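You operate a simulated robot arm through the tools that you are given. There is no shell and no other tool.

You are at the controls of a simulated robot arm. One attempt, no reset.

Task
Ready the jar spinner with the yellow jar: locked in, knob at the lid's speed, plug in.
Fine: plug in last; leave the switch off.

Only the result counts: the job must be done as asked and must still hold three seconds after the hand-in. Knocking over, shifting, dropping, spilling or breaking anything else fails it. A push-on lid holds only when it is set on centred and level and pressed home; a screw cap is set on level and turned clockwise until tight.

Robot
A 7-joint arm with a two-finger parallel gripper, fixed in place. Base frame: the origin is on the floor under the middle of its stand, x ahead of it, y to its left, z up; the work surface is at about z = 0.9. Units: m, rad, N and s.
With the tool pointing down near the work surface it reaches from about 0.3 to 0.68 m from the base axis. Its first joint turns from -1.152 to 1.152 rad. Payload 1.57 kg.
Tool frame: the origin (TCP) lies between the finger pads and is the grasp point; the fingertips stand 0.03 m ahead of it; z points along the fingers, y is the line along which they close. Largest opening 0.11 m; finger width 0.024, thickness 0.012; the body of the gripper, 0.048 by 0.112 m, starts 0.078 m behind the TCP.
Orientation is that of the tool frame in the base frame, as [roll, pitch, yaw] about the fixed x, y, z axes, in that order (R = Rz(yaw) Ry(pitch) Rx(roll)). With the fingers straight down and closing along the base's y, the tool's x points along the base's -x, its y along +y and its z along -z.

Tools
- The arm moves only by the tool nudge_tool. Its argument "plan" is a list of rows, each a list of 3 entries, a list of its own where there are three numbers: the turn, a rotation vector about the base's x, y, z in rad, then the shift along the base's x, y, z in m, then the opening, from 0 (shut) to 1 (fully open). In form: [[[wx, wy, wz], [dx, dy, dz], claw], ...]. A call has 1 to 20 rows; each row is the pose to reach, as a shift and turn from the pose commanded when the call began. A row lasts 0.2 s, in which the tool goes at most 0.05 m and 0.15 rad; a call with a longer step from one row to the next is refused whole, and so is a gripper value outside its range. Where a pose cannot be reached the arm comes as near as it can. A force on the tool above 60 N (or 10 N above the force at the start of the call, whichever is more), or a blocked arm, ends the call early, and 0.2 s more pass. Each finger travels about 0.108 m/s and halts on what it meets, pressing with about 21 N; the grip force reading is that of the motor and also rises with nothing between the fingers. The clock runs only during rows and for 0.2 s after the last one: add rows that repeat a pose to give the fingers time. It gives the time, the measured TCP pose, the force on the tool (base axes), the opening and the grip force at its end, in the units of the frame above (readings bear some noise), with the torque about the TCP (base axes, N m) and any sound that the robot's microphone picked up.
- Cameras (640 x 400 px; columns grow to the right, rows downward): "scene" is fixed at [0.1657, -0.3881, 1.4068]; the picture's right is [0.79, -0.62, 0.00], its down [-0.34, -0.43, -0.84] and it looks along [0.52, 0.66, -0.55] (base axes); focal length 224 px, centre (320, 200). "wrist" rides on the gripper at [0.07, 0.016, -0.141] in the tool frame; the picture's right is [-0.23, 0.97, 0.00], its down [-0.86, -0.20, -0.48] and it looks along [-0.47, -0.11, 0.88] (tool axes); focal length 222 px, centre (320, 200). There is no depth. A picture from a camera that has moved, and an enlarged one, comes with that camera's place and axes in the base frame and with its lens.
- get_image(camera): a new picture of that camera. The clock stands still meanwhile.
- enlarge(camera, box): a new picture of the part [left, top, right, bottom] of that camera's present view, enlarged. The clock stands still meanwhile.
- close_job(): hands the job in; it is judged then, once.

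Places have to be worked out from the pictures, the camera data and where the tool is seen. Open the gripper and draw the arm clear of the work before you hand the job in, unless the task says otherwise.

The tools are called after "Request:" as name(argument=value, ...) on one line, values as JSON. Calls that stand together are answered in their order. nudge_tool: Moves the arm, as the interface text tells. Its arguments: {"type":"object","properties":{"plan":{"type":"array","items":{"type":"array"}}},"required":["plan"]} The other tools are called the same way: get_image (camera) takes a picture; enlarge (camera, box) takes an enlarged picture of a part of a camera's view; close_job () hands the job in.

At the start:

```text
time_s: 0.0
eef_pos: [0.3598, 0.0355, 1.3062]
ee_rot: [3.141, 0.0, 3.142]
contact_force: [-0.1, -1.0, 0.3]
wrist_torque: [0.0, -0.03, 0.01]
opening: 0.1101
gripper_force: 0.0
```

scene: 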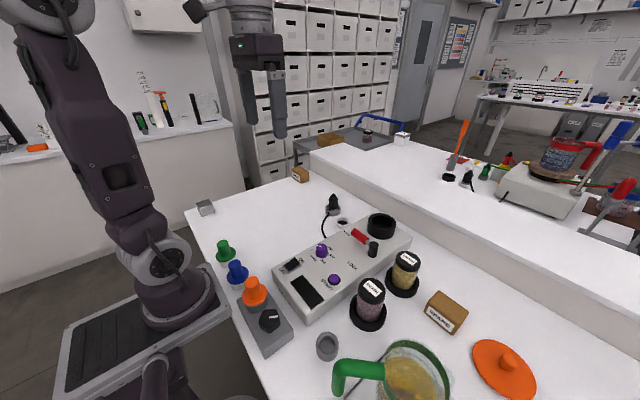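
wrist: 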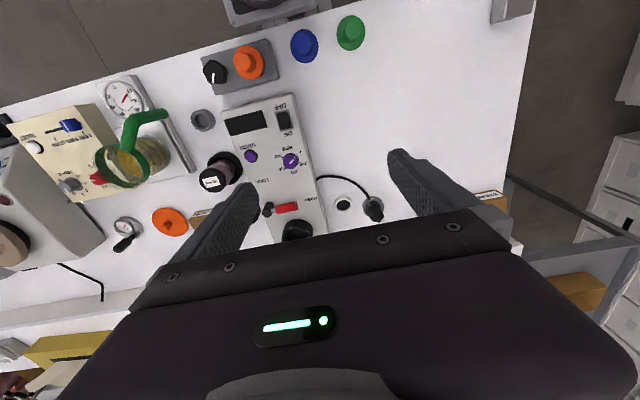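

The scene shows a spinner box with a socket cup, knobs, a lock lever and a plug on the bench. I'll enlarge the relevant areas to read the labels before I move.

Request:
enlarge(camera="scene", box=[260, 180, 420, 340])

Request:
enlarge(camera="scene", box=[340, 230, 480, 340])

Request:
enlarge(camera="wrist", box=[180, 80, 400, 250])

Request:
enlarge(camera="wrist", box=[0, 60, 260, 280])

```text
2.50 times, centred on (340, 260) of scene
camera zoom: at [0.1657, -0.3881, 1.4068], right [0.79, -0.62, 0.0], down [-0.34, -0.43, -0.84], along [0.52, 0.66, -0.55], focal length 560 px, centre (270, 50)
```

zoom: 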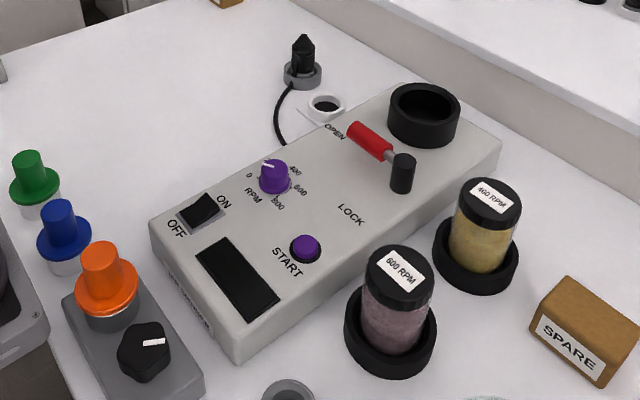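

```text
3.64 times, centred on (410, 285) of scene
camera zoom: at [0.1657, -0.3881, 1.4068], right [0.79, -0.62, 0.0], down [-0.34, -0.43, -0.84], along [0.52, 0.66, -0.55], focal length 815 px, centre (-7, -109)
```

zoom: 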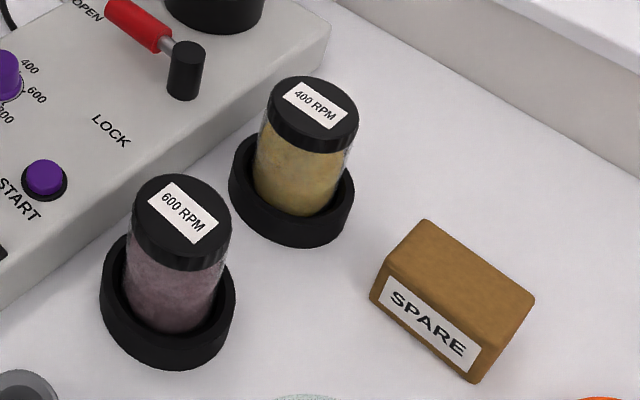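

```text
2.35 times, centred on (290, 165) of wrist
camera zoom: at [0.2887, 0.0506, 1.4473], right [0.23, 0.97, 0.0], down [0.86, -0.2, 0.48], along [0.47, -0.11, -0.88], focal length 523 px, centre (391, 282)
```

zoom: 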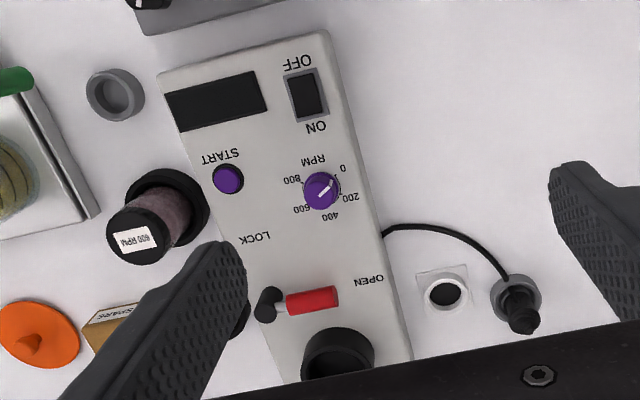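

```text
1.82 times, centred on (130, 170) of wrist
camera zoom: at [0.2887, 0.0506, 1.4473], right [0.23, 0.97, 0.0], down [0.86, -0.2, 0.48], along [0.47, -0.11, -0.88], focal length 404 px, centre (666, 254)
```

zoom: 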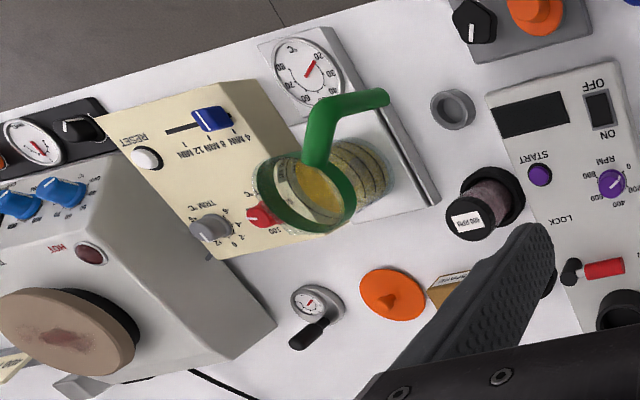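

The yellow jar's lid reads 400 RPM, the knob points near 0 and the lever is at OPEN. The plug is parked beside the white outlet. I'll bring the wrist camera over the spinner for a closer look and to measure positions.

Request:
nudge_tool(plan=[[[0, 0, 0], [0.01, -0.02, -0.03], 1], [[0, 0, 0], [0.02, -0.04, -0.06], 1], [[0, 0, 0], [0.03, -0.06, -0.09], 1], [[0, 0, 0], [0.04, -0.08, -0.12], 1], [[0, 0, 0], [0.05, -0.1, -0.15], 1], [[0, 0, 0], [0.05, -0.1, -0.15], 1]])

Request:
get_image(camera="wrist")

Request:
get_image(camera="scene")

```text
time_s: 1.4
eef_pos: [0.4087, -0.0639, 1.1547]
ee_rot: [3.141, 0.0, -3.14]
contact_force: [0.1, 0.3, -0.2]
wrist_torque: [0.0, 0.01, 0.0]
opening: 0.11
gripper_force: 0.0
```

```text
taken
camera wrist: at [0.3386, -0.0489, 1.2964], right [0.23, 0.97, 0.0], down [0.86, -0.2, 0.48], along [0.47, -0.11, -0.88], focal length 222 px, centre (320, 200)
```

wrist: 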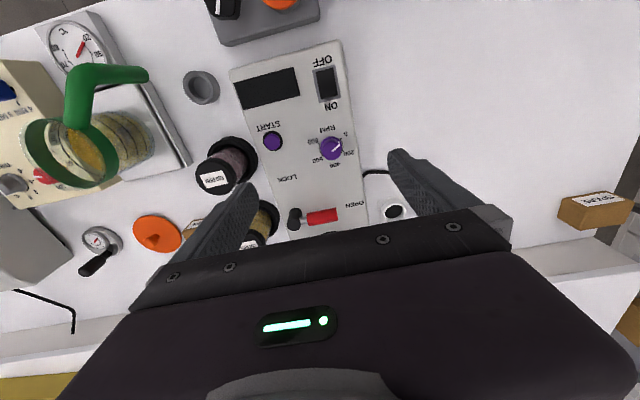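

```text
taken
```

scene: 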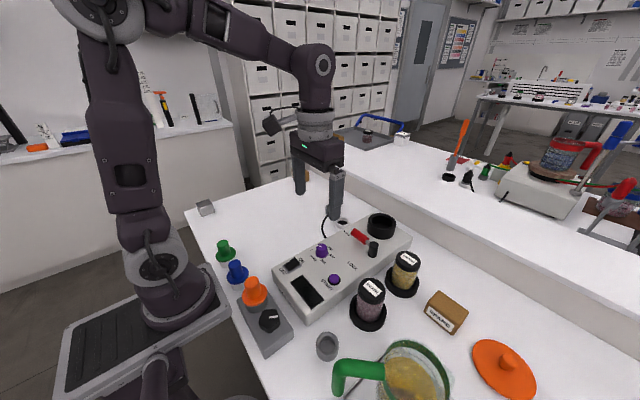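

I can see the knob, lever and jars from here. I'll enlarge the wrist view to read the knob scale and lever geometry.

Request:
enlarge(camera="wrist", box=[290, 110, 370, 170])

Request:
enlarge(camera="wrist", box=[180, 120, 400, 260])

Request:
enlarge(camera="scene", box=[300, 230, 350, 290])

Request:
enlarge(camera="scene", box=[300, 180, 420, 280])

```text
6.67 times, centred on (330, 140) of wrist
camera zoom: at [0.3386, -0.0489, 1.2964], right [0.23, 0.97, 0.0], down [0.86, -0.2, 0.48], along [0.47, -0.11, -0.88], focal length 1481 px, centre (253, 600)
```

zoom: 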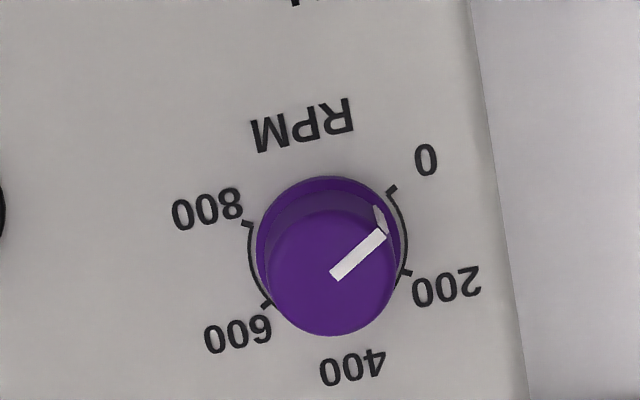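

```text
2.86 times, centred on (290, 190) of wrist
camera zoom: at [0.3386, -0.0489, 1.2964], right [0.23, 0.97, 0.0], down [0.86, -0.2, 0.48], along [0.47, -0.11, -0.88], focal length 635 px, centre (406, 229)
```

zoom: 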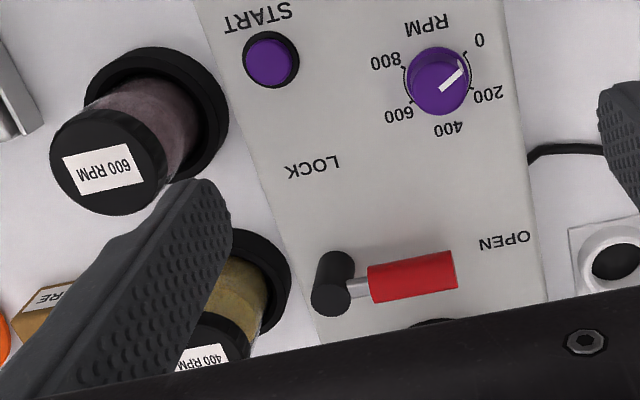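

```text
6.67 times, centred on (325, 260) of scene
camera zoom: at [0.1657, -0.3881, 1.4068], right [0.79, -0.62, 0.0], down [-0.34, -0.43, -0.84], along [0.52, 0.66, -0.55], focal length 1494 px, centre (287, -200)
```

zoom: 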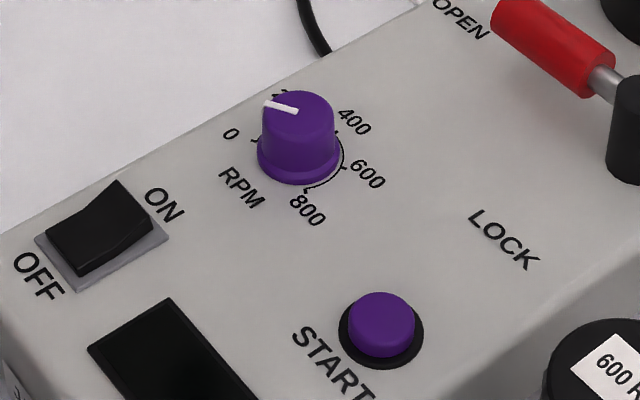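

```text
4.00 times, centred on (360, 230) of scene
camera zoom: at [0.1657, -0.3881, 1.4068], right [0.79, -0.62, 0.0], down [-0.34, -0.43, -0.84], along [0.52, 0.66, -0.55], focal length 896 px, centre (160, 80)
```

zoom: 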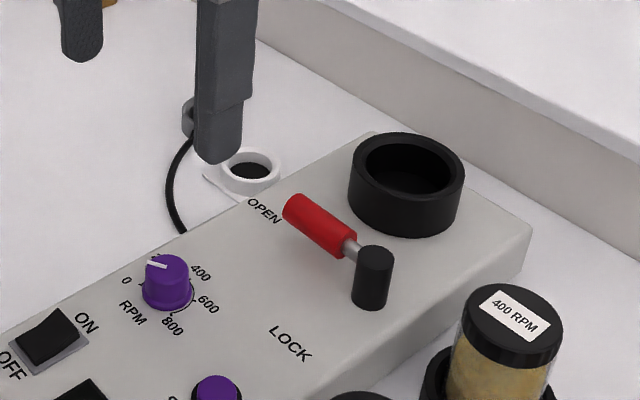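

The scale runs 60° per 200 RPM and the pointer sits at about 0, so 400 is about 120° clockwise seen from above. I put the knob at about (0.432, -0.053), top z≈0.977, panel z≈0.95. I'll half-close the fingers, pre-rotate by +60° and hover above the knob.

Request:
nudge_tool(plan=[[[0, 0, 0.15], [0.004, 0.002, -0.012], 0.45], [[0, 0, 0.3], [0.008, 0.004, -0.024], 0.45], [[0, 0, 0.45], [0.012, 0.006, -0.036], 0.45], [[0, 0, 0.6], [0.016, 0.008, -0.048], 0.45], [[0, 0, 0.75], [0.02, 0.01, -0.06], 0.45], [[0, 0, 0.9], [0.023, 0.0115, -0.072], 0.45], [[0, 0, 1.047], [0.023, 0.0115, -0.09], 0.45], [[0, 0, 1.047], [0.023, 0.0115, -0.115], 0.45], [[0, 0, 1.047], [0.023, 0.0115, -0.115], 0.45]])

Request:
get_image(camera="wrist")

Request:
enlarge(camera="scene", box=[270, 170, 390, 290])

```text
time_s: 3.4
eef_pos: [0.4321, -0.0533, 1.0414]
ee_rot: [-3.141, 0.001, -2.092]
contact_force: [0.5, 0.3, 0.3]
wrist_torque: [0.0, -0.03, 0.0]
opening: 0.0497
gripper_force: 0.0
```

```text
taken
camera wrist: at [0.382, -0.1067, 1.1819], right [-0.73, 0.68, 0.0], down [0.6, 0.64, 0.48], along [0.33, 0.35, -0.88], focal length 222 px, centre (320, 200)
```

wrist: 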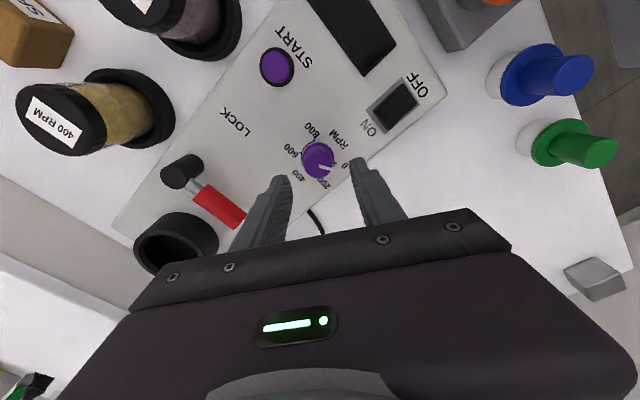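

```text
3.33 times, centred on (330, 230) of scene
camera zoom: at [0.1657, -0.3881, 1.4068], right [0.79, -0.62, 0.0], down [-0.34, -0.43, -0.84], along [0.52, 0.66, -0.55], focal length 747 px, centre (287, 100)
```

zoom: 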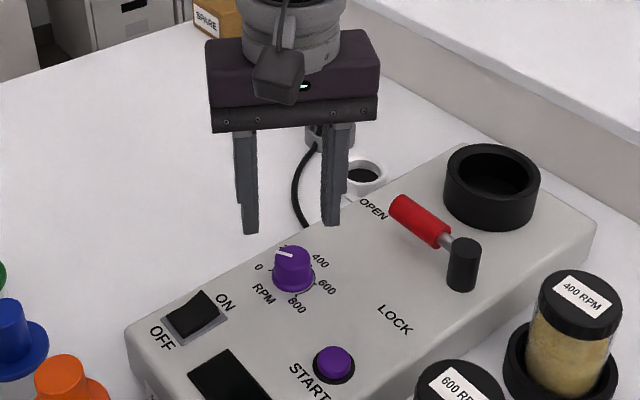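

The fingers hover over the knob. I'll enlarge the wrist view to refine its centre.

Request:
enlarge(camera="wrist", box=[260, 120, 380, 200])

Request:
enlarge(camera="wrist", box=[0, 40, 280, 280])

```text
5.00 times, centred on (320, 160) of wrist
camera zoom: at [0.382, -0.1067, 1.1819], right [-0.73, 0.68, 0.0], down [0.6, 0.64, 0.48], along [0.33, 0.35, -0.88], focal length 1111 px, centre (320, 400)
```

zoom: 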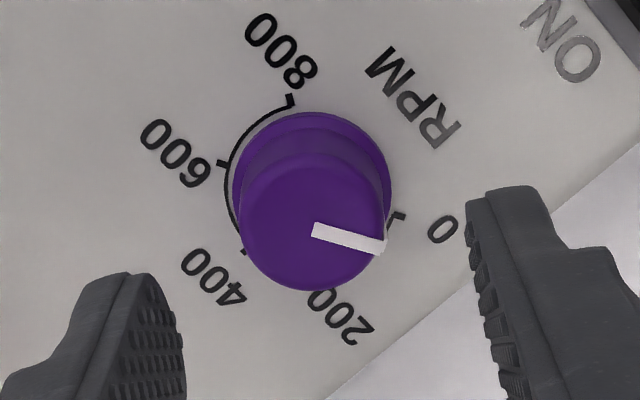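

```text
1.67 times, centred on (140, 160) of wrist
camera zoom: at [0.382, -0.1067, 1.1819], right [-0.73, 0.68, 0.0], down [0.6, 0.64, 0.48], along [0.33, 0.35, -0.88], focal length 370 px, centre (620, 267)
```

zoom: 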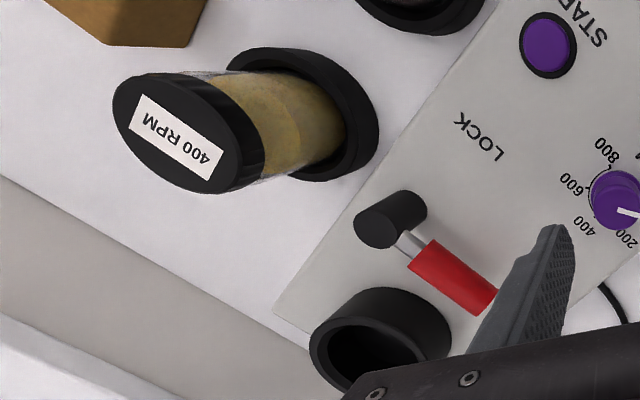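

The knob centre reads (0.4325, -0.054), under the TCP to about 1 mm. I'll descend around it and close.

Request:
nudge_tool(plan=[[[0, 0, 0], [0, 0, -0.02], 0.45], [[0, 0, 0], [0, 0, -0.04], 0.45], [[0, 0, 0], [0, 0, -0.053], 0.45], [[0, 0, 0], [0, 0, -0.053], 0.45], [[0, 0, 0], [0, 0, -0.053], 0.2], [[0, 0, 0], [0, 0, -0.053], 0.1], [[0, 0, 0], [0, 0, -0.053], 0.1]])

Request:
get_image(camera="wrist")

Request:
enlarge(camera="scene", box=[270, 170, 390, 290])

```text
time_s: 5.0
eef_pos: [0.4335, -0.0537, 0.9885]
ee_rot: [-3.134, 0.002, -2.094]
contact_force: [25.0, -16.3, -10.7]
wrist_torque: [-0.27, -0.59, -0.06]
opening: 0.0295
gripper_force: 39.4
```

```text
taken
camera wrist: at [0.3833, -0.1076, 1.1296], right [-0.73, 0.68, 0.0], down [0.6, 0.64, 0.48], along [0.33, 0.35, -0.88], focal length 222 px, centre (320, 200)
```

wrist: 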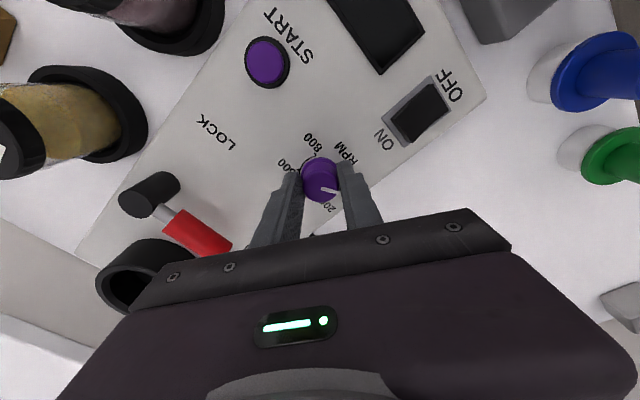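

```text
3.33 times, centred on (330, 230) of scene
camera zoom: at [0.1665, -0.3886, 1.4065], right [0.79, -0.62, 0.0], down [-0.34, -0.43, -0.84], along [0.51, 0.66, -0.55], focal length 747 px, centre (287, 100)
```

zoom: 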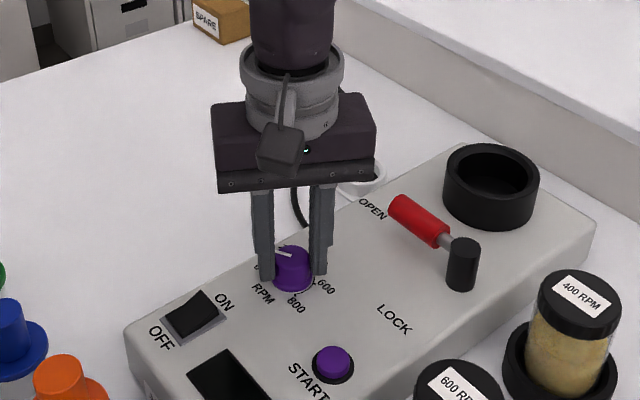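

The fingers hold the knob (opening 0.0295). A side force of about 30 N along the closing line says the TCP is slightly off centre, so I'll shift about 2 mm in (+x, -y) to balance it.

Request:
nudge_tool(plan=[[[0, 0, 0], [0.0009, -0.0005, 0], 0.1], [[0, 0, 0], [0.0017, -0.001, 0], 0.1], [[0, 0, 0], [0.0017, -0.001, 0], 0.1]])

```text
time_s: 5.8
eef_pos: [0.4325, -0.0535, 0.9882]
ee_rot: [-3.14, 0.003, -2.094]
contact_force: [15.5, -11.9, 31.4]
wrist_torque: [-0.26, -0.31, -0.05]
opening: 0.0295
gripper_force: 39.0
```

The lateral force is down, but there is now an upward push of 31 N. I'll ease the pose up slightly and a little further along the same direction, then re-read.

Request:
nudge_tool(plan=[[[0, 0, 0], [0.0008, -0.0005, 0.001], 0.1], [[0, 0, 0], [0.0014, -0.0008, 0.0015], 0.1], [[0, 0, 0], [0.0014, -0.0008, 0.0015], 0.1]])

```text
time_s: 6.6
eef_pos: [0.4342, -0.0535, 0.9887]
ee_rot: [3.138, 0.0, -2.094]
contact_force: [7.3, 0.5, -9.4]
wrist_torque: [0.53, -0.58, -0.04]
opening: 0.0292
gripper_force: 39.2
```

Forces are small now. I'll turn the knob clockwise 0.7 rad as a first part and check.

Request:
nudge_tool(plan=[[[0, 0, -0.1], [0, 0, 0], 0.1], [[0, 0, -0.2], [0, 0, 0], 0.1], [[0, 0, -0.3], [0, 0, 0], 0.1], [[0, 0, -0.4], [0, 0, 0], 0.1], [[0, 0, -0.5], [0, 0, 0], 0.1], [[0, 0, -0.6], [0, 0, 0], 0.1], [[0, 0, -0.7], [0, 0, 0], 0.1], [[0, 0, -0.7], [0, 0, 0], 0.1]])

Request:
enlarge(camera="wrist", box=[260, 120, 380, 200])

Request:
enlarge(camera="scene", box=[290, 220, 370, 280])

```text
time_s: 8.4
eef_pos: [0.4325, -0.0522, 0.9894]
ee_rot: [3.137, -0.003, -2.793]
contact_force: [-19.8, 32.9, -26.1]
wrist_torque: [0.12, 0.96, 0.07]
opening: 0.0292
gripper_force: 38.6
```

```text
5.00 times, centred on (320, 160) of wrist
camera zoom: at [0.362, -0.0627, 1.1309], right [-0.12, 0.99, 0.0], down [0.87, 0.1, 0.47], along [0.47, 0.06, -0.88], focal length 1111 px, centre (320, 400)
```

zoom: 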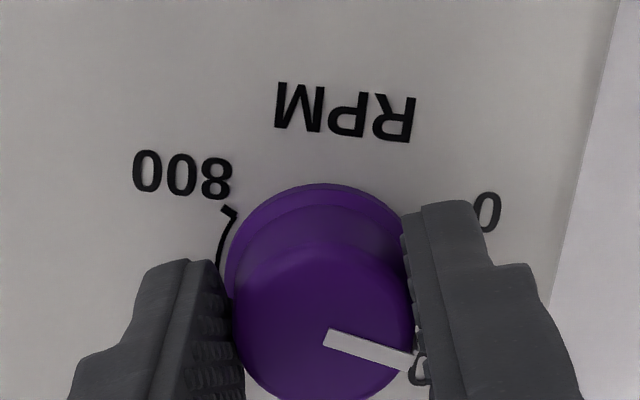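

```text
6.67 times, centred on (330, 250) of scene
camera zoom: at [0.1655, -0.3872, 1.4071], right [0.79, -0.62, 0.0], down [-0.34, -0.43, -0.84], along [0.52, 0.66, -0.55], focal length 1494 px, centre (253, -133)
```

zoom: 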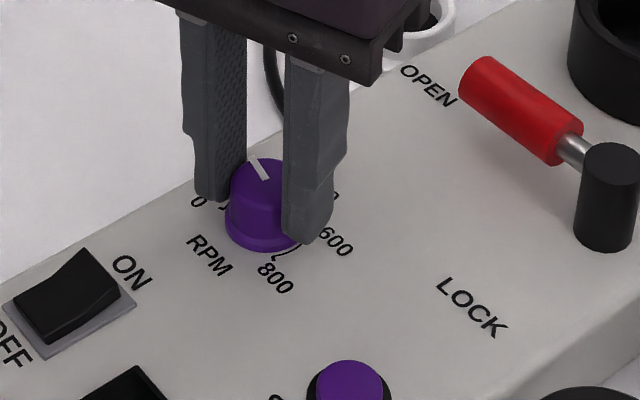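

The knob turns with the gripper. A side force of about 38 N has built up toward (-x, +y), so I'll recentre by about 1.5 mm and keep turning.

Request:
nudge_tool(plan=[[[0, 0, 0], [-0.0005, 0.001, -0.0003], 0.1], [[0, 0, 0], [-0.0007, 0.0015, -0.0006], 0.1], [[0, 0, 0], [-0.0007, 0.0015, -0.0006], 0.1]])

```text
time_s: 9.2
eef_pos: [0.4336, -0.0524, 0.9892]
ee_rot: [-3.14, 0.0, -2.796]
contact_force: [-19.9, 23.9, -16.8]
wrist_torque: [0.43, 0.43, 0.02]
opening: 0.0294
gripper_force: 39.0
```

Request:
nudge_tool(plan=[[[0, 0, -0.1], [-0.001, 0.001, -0.0005], 0.1], [[0, 0, -0.2], [-0.001, 0.001, -0.0005], 0.1], [[0, 0, -0.3], [-0.001, 0.001, -0.0005], 0.1], [[0, 0, -0.4], [-0.001, 0.001, -0.0005], 0.1], [[0, 0, -0.5], [-0.001, 0.001, -0.0005], 0.1], [[0, 0, -0.5], [-0.001, 0.001, -0.0005], 0.1]])

```text
time_s: 10.6
eef_pos: [0.4326, -0.0516, 0.9886]
ee_rot: [-3.141, 0.002, 2.987]
contact_force: [-19.3, 23.3, 24.6]
wrist_torque: [0.7, 0.17, 0.04]
opening: 0.0293
gripper_force: 39.0
```

About 1.2 rad is turned and the force is steady. I'll turn the remaining 0.89 rad to reach 400.

Request:
nudge_tool(plan=[[[0, 0, -0.1], [-0.0005, 0.0008, 0.0005], 0.1], [[0, 0, -0.2], [-0.0005, 0.0008, 0.0005], 0.1], [[0, 0, -0.3], [-0.0005, 0.0008, 0.0005], 0.1], [[0, 0, -0.4], [-0.0005, 0.0008, 0.0005], 0.1], [[0, 0, -0.5], [-0.0005, 0.0008, 0.0005], 0.1], [[0, 0, -0.6], [-0.0005, 0.0008, 0.0005], 0.1], [[0, 0, -0.7], [-0.0005, 0.0008, 0.0005], 0.1], [[0, 0, -0.8], [-0.0005, 0.0008, 0.0005], 0.1], [[0, 0, -0.89], [-0.0005, 0.0008, 0.0005], 0.1], [[0, 0, -0.89], [-0.0005, 0.0008, 0.0005], 0.1]])

Request:
enlarge(camera="wrist", box=[250, 110, 390, 210])

Request:
enlarge(camera="scene", box=[290, 220, 370, 280])

```text
time_s: 12.8
eef_pos: [0.4345, -0.0513, 0.989]
ee_rot: [-3.141, 0.001, 2.098]
contact_force: [8.1, 27.2, -14.0]
wrist_torque: [-0.04, -0.6, 0.01]
opening: 0.0293
gripper_force: 39.2
```

```text
4.00 times, centred on (320, 160) of wrist
camera zoom: at [0.4123, 0.0168, 1.1305], right [0.96, 0.29, 0.0], down [0.26, -0.84, 0.48], along [0.14, -0.46, -0.88], focal length 888 px, centre (320, 360)
```

zoom: 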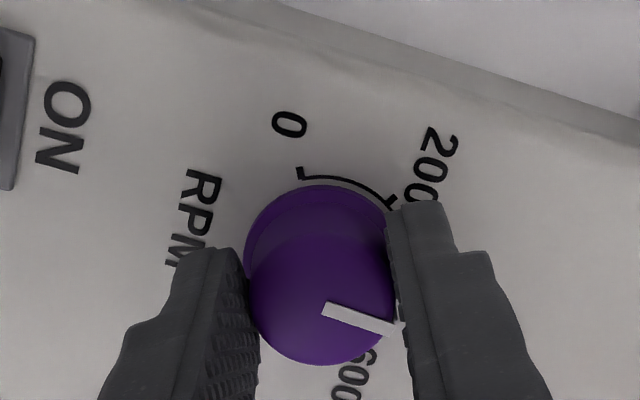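

```text
6.67 times, centred on (330, 250) of scene
camera zoom: at [0.1661, -0.3874, 1.4069], right [0.79, -0.62, 0.0], down [-0.34, -0.43, -0.84], along [0.52, 0.66, -0.55], focal length 1494 px, centre (253, -133)
```

zoom: 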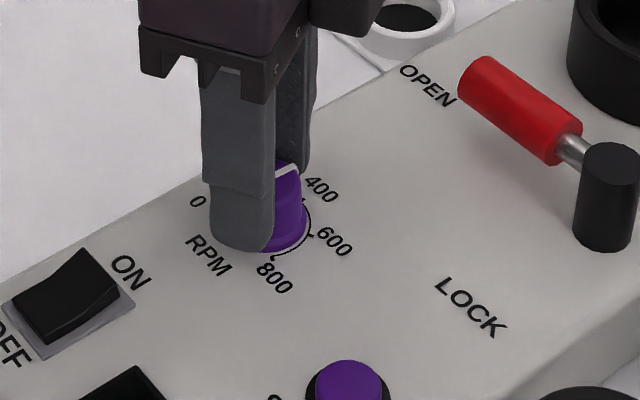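

The knob has reached about 400. I'll open slightly, lift straight up and check the pointer.

Request:
nudge_tool(plan=[[[0, 0, 0], [0, 0, 0], 0.3], [[0, 0, 0], [0, 0, 0], 0.45], [[0, 0, 0], [0, 0, 0], 0.45], [[0, 0, 0], [0, 0, 0.02], 0.45], [[0, 0, 0], [0, 0, 0.05], 0.45], [[0, 0, 0], [0, 0, 0.09], 0.45], [[0, 0, 0.14], [0, 0, 0.13], 0.45], [[0, 0, 0.28], [0, 0, 0.16], 0.45], [[0, 0, 0.42], [0, 0, 0.16], 0.45], [[0, 0, 0.56], [0, 0, 0.16], 0.45], [[0, 0, 0.7], [0, 0, 0.16], 0.45], [[0, 0, 0.84], [0, 0, 0.16], 0.45], [[0, 0, 0.98], [0, 0, 0.16], 0.45], [[0, 0, 1.047], [0, 0, 0.16], 0.45], [[0, 0, 1.047], [0, 0, 0.16], 0.45]])

Request:
enlarge(camera="wrist", box=[280, 110, 360, 170])

Request:
get_image(camera="wrist")

Request:
enlarge(camera="scene", box=[290, 220, 370, 280])

```text
time_s: 16.0
eef_pos: [0.4324, -0.0525, 1.1486]
ee_rot: [-3.141, 0.0, -3.136]
contact_force: [-0.1, -0.4, -0.9]
wrist_torque: [-0.05, -0.02, -0.01]
opening: 0.0494
gripper_force: 0.1
```

```text
6.67 times, centred on (320, 140) of wrist
camera zoom: at [0.3623, -0.0374, 1.2899], right [0.22, 0.98, 0.0], down [0.86, -0.19, 0.48], along [0.47, -0.11, -0.88], focal length 1481 px, centre (320, 600)
```

zoom: 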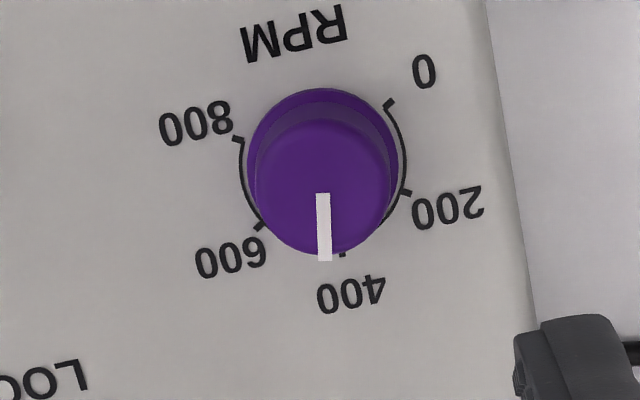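

```text
taken
camera wrist: at [0.3623, -0.0374, 1.2899], right [0.22, 0.98, 0.0], down [0.86, -0.19, 0.48], along [0.47, -0.11, -0.88], focal length 222 px, centre (320, 200)
```

wrist: 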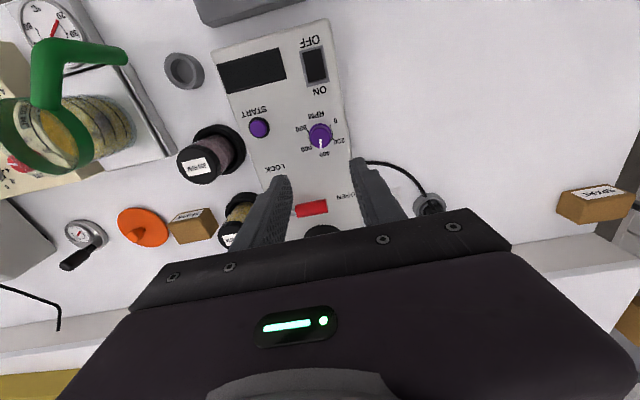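

```text
6.67 times, centred on (330, 250) of scene
camera zoom: at [0.1657, -0.3881, 1.4068], right [0.79, -0.62, 0.0], down [-0.34, -0.43, -0.84], along [0.52, 0.66, -0.55], focal length 1494 px, centre (253, -133)
```

zoom: 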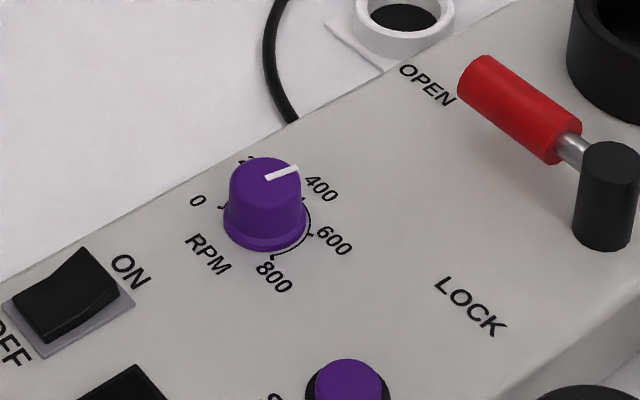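

Worked out in the base frame, 400 lies at angle 0° and the pointer at about -11°, so it overshot to roughly 435. I'll grip the knob again and turn it back +0.19 rad.

Request:
nudge_tool(plan=[[[0, 0, 0], [0, 0, -0.045], 0.45], [[0, 0, 0], [0, 0, -0.09], 0.45], [[0, 0, 0], [0, 0, -0.125], 0.45], [[0, 0, 0], [0, 0, -0.15], 0.45], [[0, 0, 0], [0, 0, -0.16], 0.45], [[0, 0, 0], [0, 0, -0.16], 0.2], [[0, 0, 0], [0, 0, -0.16], 0.1], [[0, 0, 0], [0, 0, -0.16], 0.1]])

Request:
enlarge(camera="wrist", box=[260, 120, 380, 200])

```text
time_s: 17.8
eef_pos: [0.4337, -0.0516, 0.9884]
ee_rot: [-3.141, 0.001, -3.139]
contact_force: [0.1, -10.2, -11.6]
wrist_torque: [-0.21, -1.12, -0.01]
opening: 0.0294
gripper_force: 39.1
```

```text
5.00 times, centred on (320, 160) of wrist
camera zoom: at [0.3624, -0.0371, 1.13], right [0.22, 0.97, 0.0], down [0.86, -0.2, 0.48], along [0.47, -0.11, -0.88], focal length 1111 px, centre (320, 400)
```

zoom: 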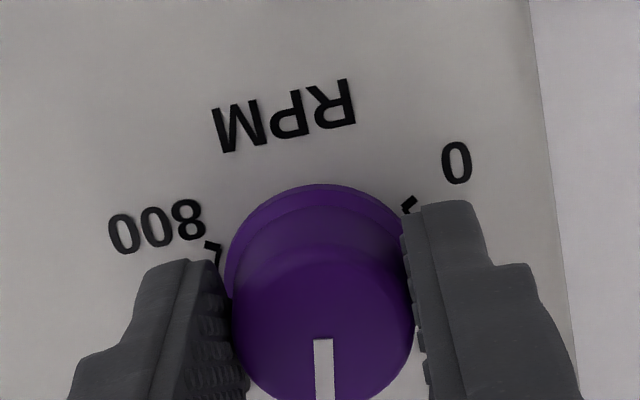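

Gripped with small forces. I'll turn +0.19 rad, release and lift clear to verify.

Request:
nudge_tool(plan=[[[0, 0, 0.1], [0, 0, 0], 0.1], [[0, 0, 0.19], [0, 0, 0], 0.1], [[0, 0, 0.19], [0, 0, 0], 0.1], [[0, 0, 0.19], [0, 0, 0], 0.3], [[0, 0, 0.19], [0, 0, 0], 0.45], [[0, 0, 0.19], [0, 0, 0], 0.45], [[0, 0, 0.19], [0, 0, 0.02], 0.45], [[0, 0, 0.19], [0, 0, 0.06], 0.45], [[0, 0, 0.1], [0, 0, 0.1], 0.45], [[0, 0, 0], [0, 0, 0.14], 0.45], [[0, 0, 0], [0, 0, 0.16], 0.45], [[0, 0, 0], [0, 0, 0.16], 0.45]])

Request:
enlarge(camera="wrist", box=[280, 110, 360, 170])

Request:
enlarge(camera="scene", box=[290, 220, 370, 280])

```text
time_s: 20.4
eef_pos: [0.4324, -0.0522, 1.1501]
ee_rot: [-3.141, 0.0, -3.139]
contact_force: [-0.1, -0.1, -0.1]
wrist_torque: [0.01, 0.01, 0.01]
opening: 0.0496
gripper_force: 0.0
```

```text
6.67 times, centred on (320, 140) of wrist
camera zoom: at [0.3622, -0.0375, 1.2911], right [0.22, 0.97, 0.0], down [0.86, -0.2, 0.48], along [0.47, -0.11, -0.88], focal length 1481 px, centre (320, 600)
```

zoom: 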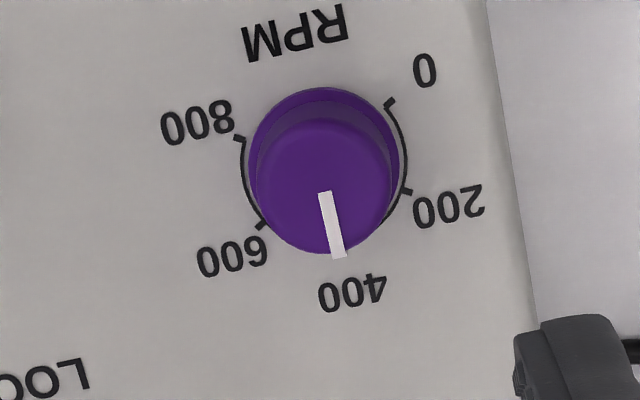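

```text
6.67 times, centred on (330, 250) of scene
camera zoom: at [0.1657, -0.3881, 1.4068], right [0.79, -0.62, 0.0], down [-0.34, -0.43, -0.84], along [0.52, 0.66, -0.55], focal length 1494 px, centre (253, -133)
```

zoom: 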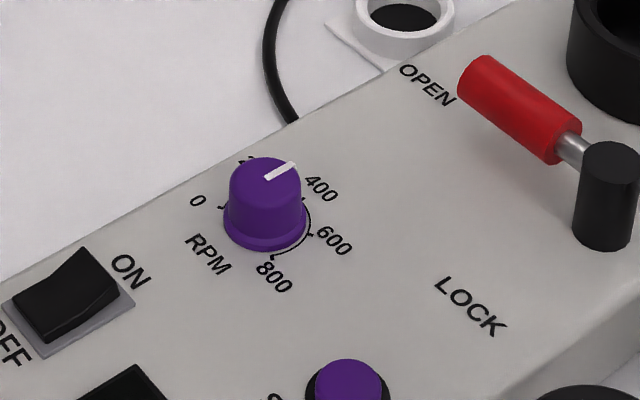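

The pointer now lines up with the 400 tick (13.2° against 12.5° in the image). Next I'll move above the yellow jar to measure it from above.

Request:
nudge_tool(plan=[[[0, 0, 0], [0.02, -0.03, 0.01], 0.8], [[0, 0, 0], [0.04, -0.06, 0.02], 1], [[0, 0, 0], [0.06, -0.09, 0.03], 1], [[0, 0, 0], [0.08, -0.12, 0.03], 1], [[0, 0, 0], [0.1, -0.15, 0.03], 1], [[0, 0, 0], [0.12, -0.181, 0.03], 1], [[0, 0, 0], [0.12, -0.181, 0.03], 1]])

Request:
get_image(camera="wrist")

Request:
enlarge(camera="wrist", box=[240, 60, 400, 180])

Request:
enlarge(camera="scene", box=[340, 200, 480, 300])

```text
time_s: 22.0
eef_pos: [0.5514, -0.2341, 1.1794]
ee_rot: [-3.141, -0.004, -3.138]
contact_force: [-1.0, -0.4, -0.9]
wrist_torque: [0.01, -0.01, -0.02]
opening: 0.11
gripper_force: 0.0
```

```text
taken
camera wrist: at [0.4819, -0.2196, 1.3211], right [0.22, 0.97, 0.0], down [0.86, -0.2, 0.48], along [0.47, -0.11, -0.88], focal length 222 px, centre (320, 200)
```

wrist: 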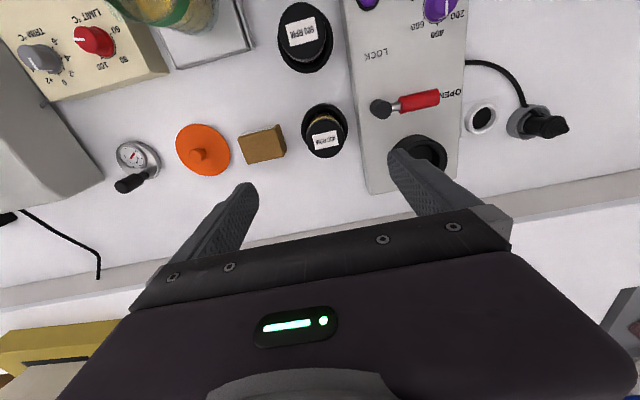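

```text
3.33 times, centred on (320, 120) of wrist
camera zoom: at [0.4819, -0.2196, 1.3211], right [0.22, 0.97, 0.0], down [0.86, -0.2, 0.48], along [0.47, -0.11, -0.88], focal length 740 px, centre (320, 467)
```

zoom: 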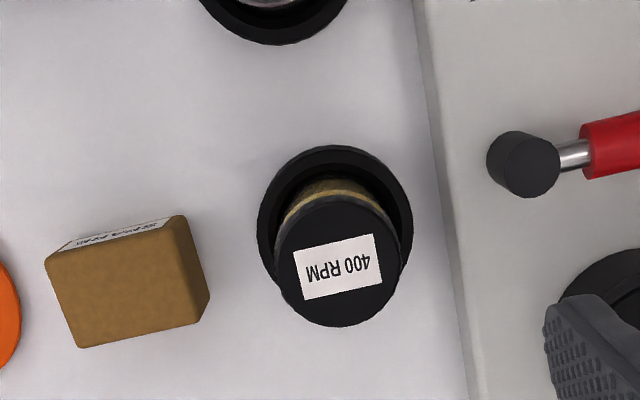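

```text
4.00 times, centred on (410, 250) of scene
camera zoom: at [0.1657, -0.3881, 1.4068], right [0.79, -0.62, 0.0], down [-0.34, -0.43, -0.84], along [0.52, 0.66, -0.55], focal length 896 px, centre (-40, 0)
```

zoom: 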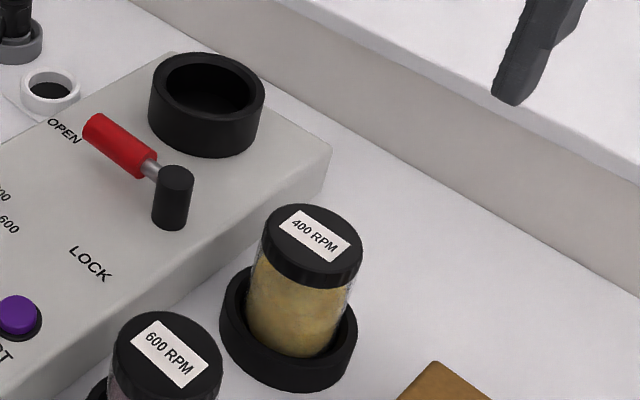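

I put the yellow jar's lid centre at (0.555, -0.229), top z≈1.0 and diameter about 54 mm. Now I'll view the spinner cup from above to place it as well.

Request:
nudge_tool(plan=[[[0, 0, 0], [0.018, 0.033, 0], 1], [[0, 0, 0], [0.036, 0.066, 0], 1], [[0, 0, 0], [0.054, 0.1, 0], 1], [[0, 0, 0], [0.071, 0.1325, 0], 1], [[0, 0, 0], [0.071, 0.1325, 0], 1]])

Request:
get_image(camera="wrist")

Request:
enlarge(camera="wrist", box=[240, 60, 400, 180])

```text
time_s: 23.2
eef_pos: [0.6102, -0.1106, 1.1785]
ee_rot: [-3.14, 0.005, -3.139]
contact_force: [-0.4, -1.3, 0.0]
wrist_torque: [0.01, 0.0, -0.02]
opening: 0.1102
gripper_force: 0.1
out of reach, approached as far as the arm can: row 3, 4, 5
```

```text
taken
camera wrist: at [0.5393, -0.096, 1.3201], right [0.22, 0.97, 0.0], down [0.85, -0.2, 0.48], along [0.47, -0.11, -0.88], focal length 222 px, centre (320, 200)
```

wrist: 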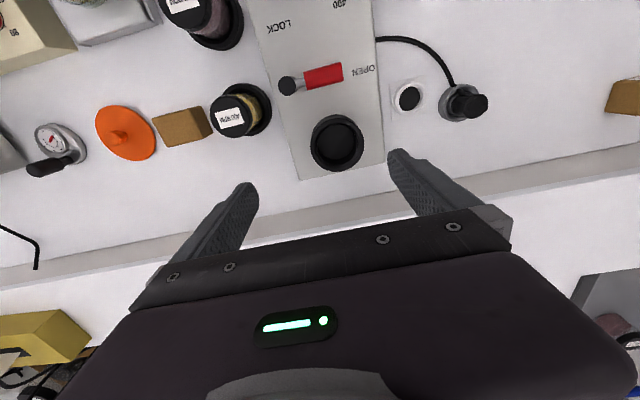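

```text
3.33 times, centred on (320, 120) of wrist
camera zoom: at [0.5393, -0.096, 1.3201], right [0.22, 0.97, 0.0], down [0.85, -0.2, 0.48], along [0.47, -0.11, -0.88], focal length 740 px, centre (320, 467)
```

zoom: 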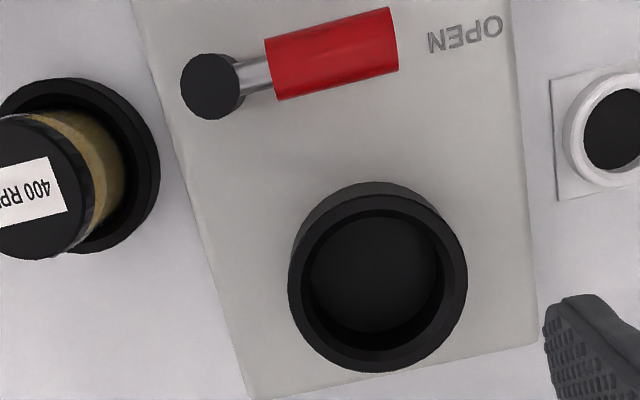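

I put the cup at about (0.631, -0.091), rim z≈0.983, with an inner diameter of about 64 mm. The arm hit its reach limit at this height, so I'll return over the jar lower down, fingers opened only 80 mm to stay clear of the spinner's edge, and check where the pose lands.

Request:
nudge_tool(plan=[[[0, 0, 0], [-0.018, -0.033, 0], 0.727], [[0, 0, 0], [-0.036, -0.066, 0], 0.727], [[0, 0, 0], [-0.054, -0.1, -0.02], 0.727], [[0, 0, 0], [-0.07, -0.129, -0.05], 0.727], [[0, 0, 0], [-0.07, -0.129, -0.085], 0.727], [[0, 0, 0], [-0.07, -0.129, -0.085], 0.727]])

Request:
get_image(camera="wrist")

Request:
enlarge(camera="wrist", box=[220, 80, 420, 230])

Request:
enlarge(camera="scene", box=[340, 200, 480, 300])

```text
time_s: 24.6
eef_pos: [0.5392, -0.2378, 1.0937]
ee_rot: [3.141, -0.001, -3.138]
contact_force: [-0.4, 0.4, -0.1]
wrist_torque: [-0.01, 0.01, 0.01]
opening: 0.0799
gripper_force: 0.1
```

```text
taken
camera wrist: at [0.4691, -0.2232, 1.235], right [0.22, 0.97, 0.0], down [0.86, -0.2, 0.48], along [0.47, -0.11, -0.88], focal length 222 px, centre (320, 200)
```

wrist: 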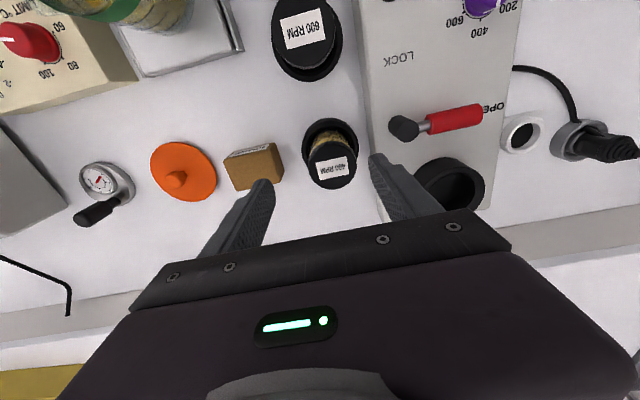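

```text
2.67 times, centred on (320, 155) of wrist
camera zoom: at [0.4691, -0.2232, 1.235], right [0.22, 0.97, 0.0], down [0.86, -0.2, 0.48], along [0.47, -0.11, -0.88], focal length 592 px, centre (320, 320)
```

zoom: 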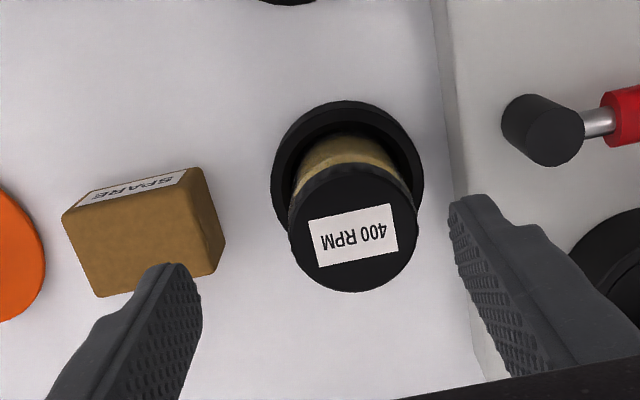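

```text
4.00 times, centred on (410, 250) of scene
camera zoom: at [0.1657, -0.3881, 1.4068], right [0.79, -0.62, 0.0], down [-0.34, -0.43, -0.84], along [0.52, 0.66, -0.55], focal length 896 px, centre (-40, 0)
```

zoom: 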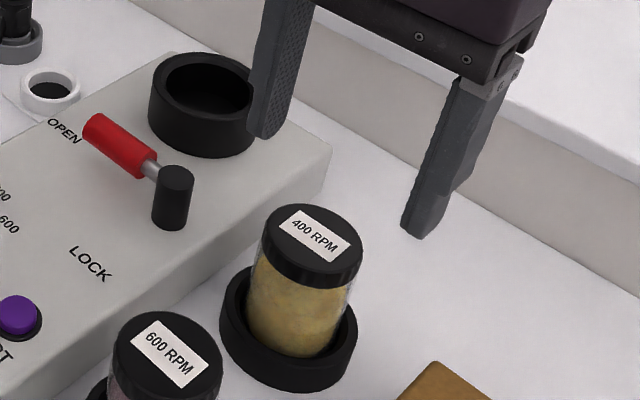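

The command was clipped at the reach limit, so I'm at (0.539, -0.238). This view confirms the lid at (0.5545, -0.229). I'll shift over it and descend.

Request:
nudge_tool(plan=[[[0, 0, 0], [0.015, 0.0093, 0], 0.727], [[0, 0, 0], [0.015, 0.0093, -0.035], 0.727], [[0, 0, 0], [0.015, 0.0093, -0.07], 0.727], [[0, 0, 0], [0.015, 0.0093, -0.095], 0.727], [[0, 0, 0], [0.015, 0.0093, -0.11], 0.727], [[0, 0, 0], [0.015, 0.0093, -0.11], 0.727]])

Request:
get_image(camera="wrist")

Request:
enlarge(camera="scene", box=[340, 200, 480, 300])

```text
time_s: 26.0
eef_pos: [0.5552, -0.232, 0.9819]
ee_rot: [3.141, 0.0, -3.138]
contact_force: [0.1, -0.2, 0.4]
wrist_torque: [-0.05, 0.0, -0.03]
opening: 0.0796
gripper_force: 0.1
```

```text
taken
camera wrist: at [0.4836, -0.2175, 1.1238], right [0.22, 0.97, 0.0], down [0.86, -0.2, 0.48], along [0.47, -0.11, -0.88], focal length 222 px, centre (320, 200)
```

wrist: 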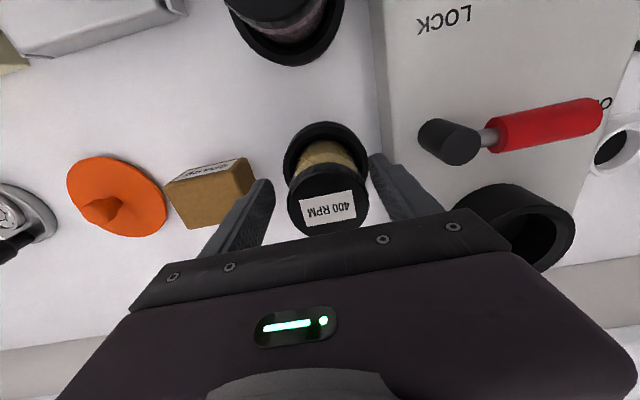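

```text
4.00 times, centred on (410, 250) of scene
camera zoom: at [0.1657, -0.3881, 1.4068], right [0.79, -0.62, 0.0], down [-0.34, -0.43, -0.84], along [0.52, 0.66, -0.55], focal length 896 px, centre (-40, 0)
```

zoom: 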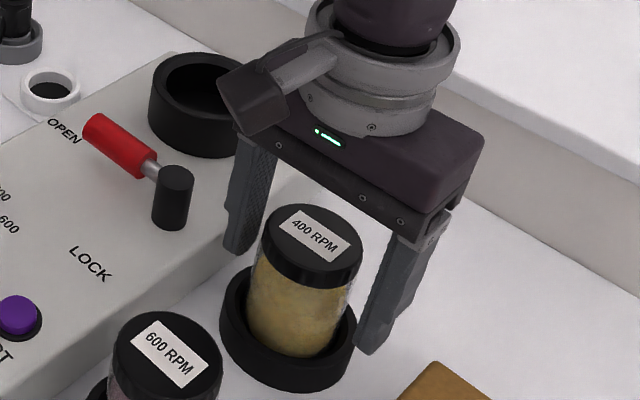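

The fingers straddle the jar, with the lid slightly toward +y. I'll shift 2.5 mm in +y and close on it.

Request:
nudge_tool(plan=[[[0, 0, 0], [0, 0.0025, 0], 0.727], [[0, 0, 0], [0, 0.0025, 0], 0.6], [[0, 0, 0], [0, 0.0025, 0], 0.5], [[0, 0, 0], [0, 0.0025, 0], 0.35], [[0, 0, 0], [0, 0.0025, 0], 0.3], [[0, 0, 0], [0, 0.0025, 0], 0.3]])

Request:
get_image(camera="wrist")

Request:
enlarge(camera="scene", box=[340, 200, 480, 300])

```text
time_s: 27.4
eef_pos: [0.5552, -0.2289, 0.9838]
ee_rot: [3.14, 0.001, -3.138]
contact_force: [0.5, -0.1, 0.3]
wrist_torque: [0.03, -0.02, 0.01]
opening: 0.0565
gripper_force: 20.7
```

```text
taken
camera wrist: at [0.4842, -0.214, 1.1238], right [0.22, 0.97, 0.0], down [0.86, -0.2, 0.48], along [0.47, -0.11, -0.88], focal length 222 px, centre (320, 200)
```

wrist: 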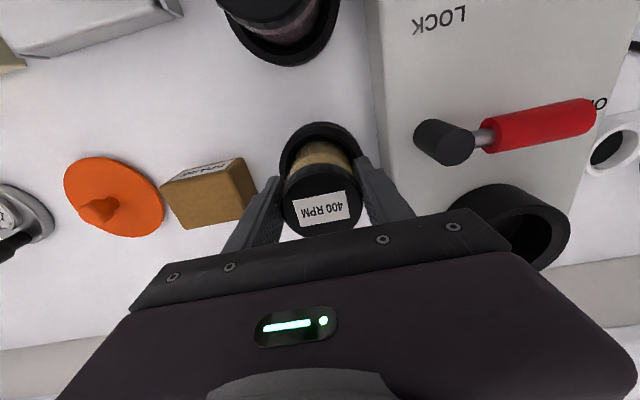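

```text
4.00 times, centred on (410, 250) of scene
camera zoom: at [0.1657, -0.3881, 1.4068], right [0.79, -0.62, 0.0], down [-0.34, -0.43, -0.84], along [0.52, 0.66, -0.55], focal length 896 px, centre (-40, 0)
```

zoom: 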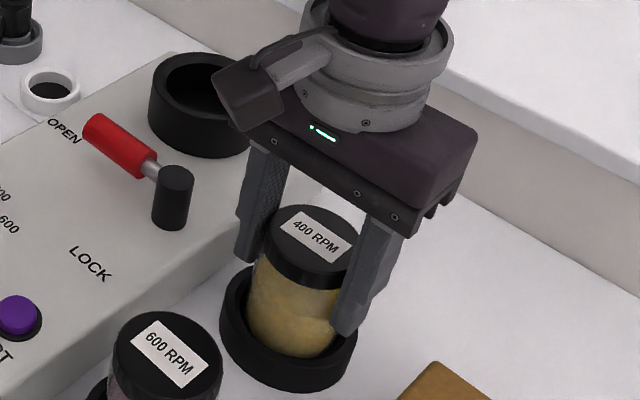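

The jar is held at 56.5 mm with 21 N and no side force. I'll lift it straight up 0.1 m.

Request:
nudge_tool(plan=[[[0, 0, 0], [0, 0, 0.01], 0.3], [[0, 0, 0], [0, 0, 0.025], 0.3], [[0, 0, 0], [0, 0, 0.045], 0.3], [[0, 0, 0], [0, 0, 0.065], 0.3], [[0, 0, 0], [0, 0, 0.085], 0.3], [[0, 0, 0], [0, 0, 0.098], 0.3], [[0, 0, 0], [0, 0, 0.098], 0.3]])

Request:
get_image(camera="wrist")

Request:
enlarge(camera="scene", box=[320, 160, 480, 300])

```text
time_s: 29.0
eef_pos: [0.557, -0.2297, 1.0806]
ee_rot: [-3.141, 0.001, -3.137]
contact_force: [-0.4, -0.4, -1.6]
wrist_torque: [-0.02, 0.04, -0.01]
opening: 0.0567
gripper_force: 20.9
```

```text
taken
camera wrist: at [0.4863, -0.2137, 1.2223], right [0.22, 0.97, 0.0], down [0.86, -0.2, 0.48], along [0.47, -0.11, -0.88], focal length 222 px, centre (320, 200)
```

wrist: 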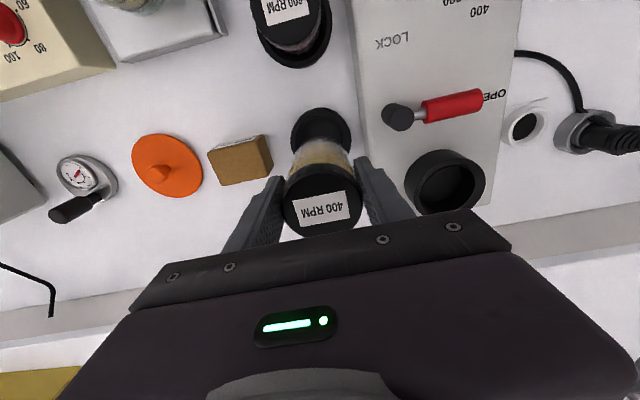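

```text
2.86 times, centred on (400, 230) of scene
camera zoom: at [0.1657, -0.3881, 1.4068], right [0.79, -0.62, 0.0], down [-0.34, -0.43, -0.84], along [0.52, 0.66, -0.55], focal length 640 px, centre (91, 114)
```

zoom: 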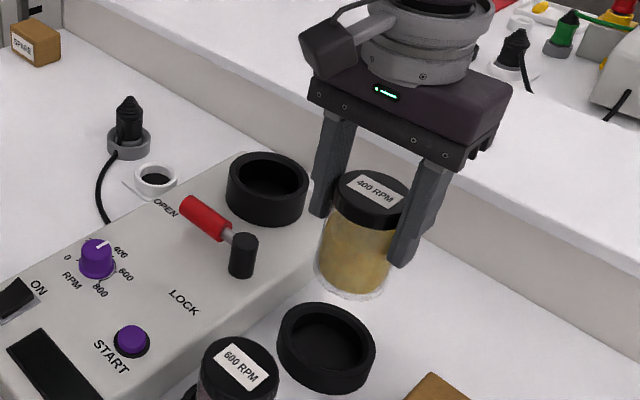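

The jar is up and hanging straight. I'll re-measure the cup from this position to refine the target.

Request:
enlarge(camera="wrist", box=[380, 130, 500, 220])

Request:
enlarge(camera="scene", box=[360, 195, 410, 245])

```text
4.44 times, centred on (440, 175) of wrist
camera zoom: at [0.4863, -0.2137, 1.2223], right [0.22, 0.97, 0.0], down [0.86, -0.2, 0.48], along [0.47, -0.11, -0.88], focal length 987 px, centre (-213, 311)
```

zoom: 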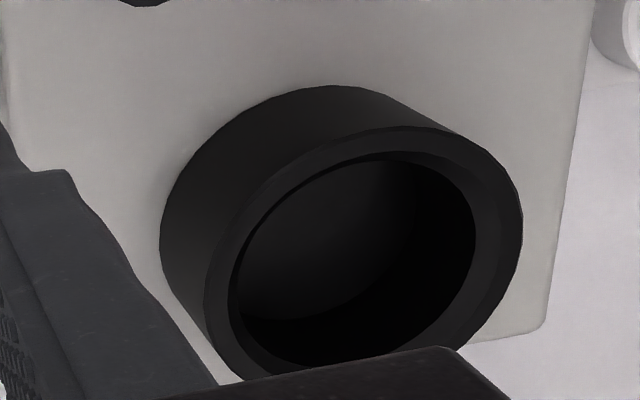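

```text
8.00 times, centred on (385, 220) of scene
camera zoom: at [0.1657, -0.3881, 1.4068], right [0.79, -0.62, 0.0], down [-0.34, -0.43, -0.84], along [0.52, 0.66, -0.55], focal length 1792 px, centre (-200, 40)
```

zoom: 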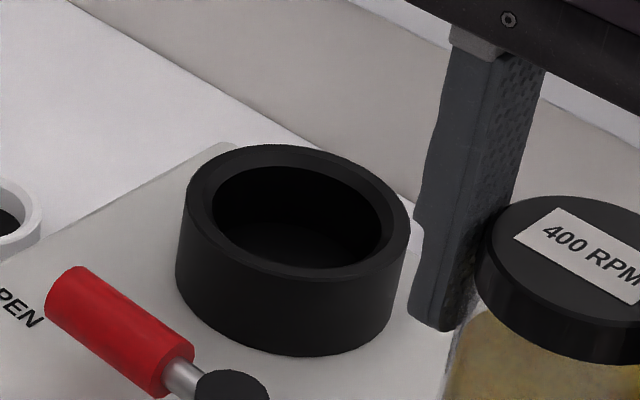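

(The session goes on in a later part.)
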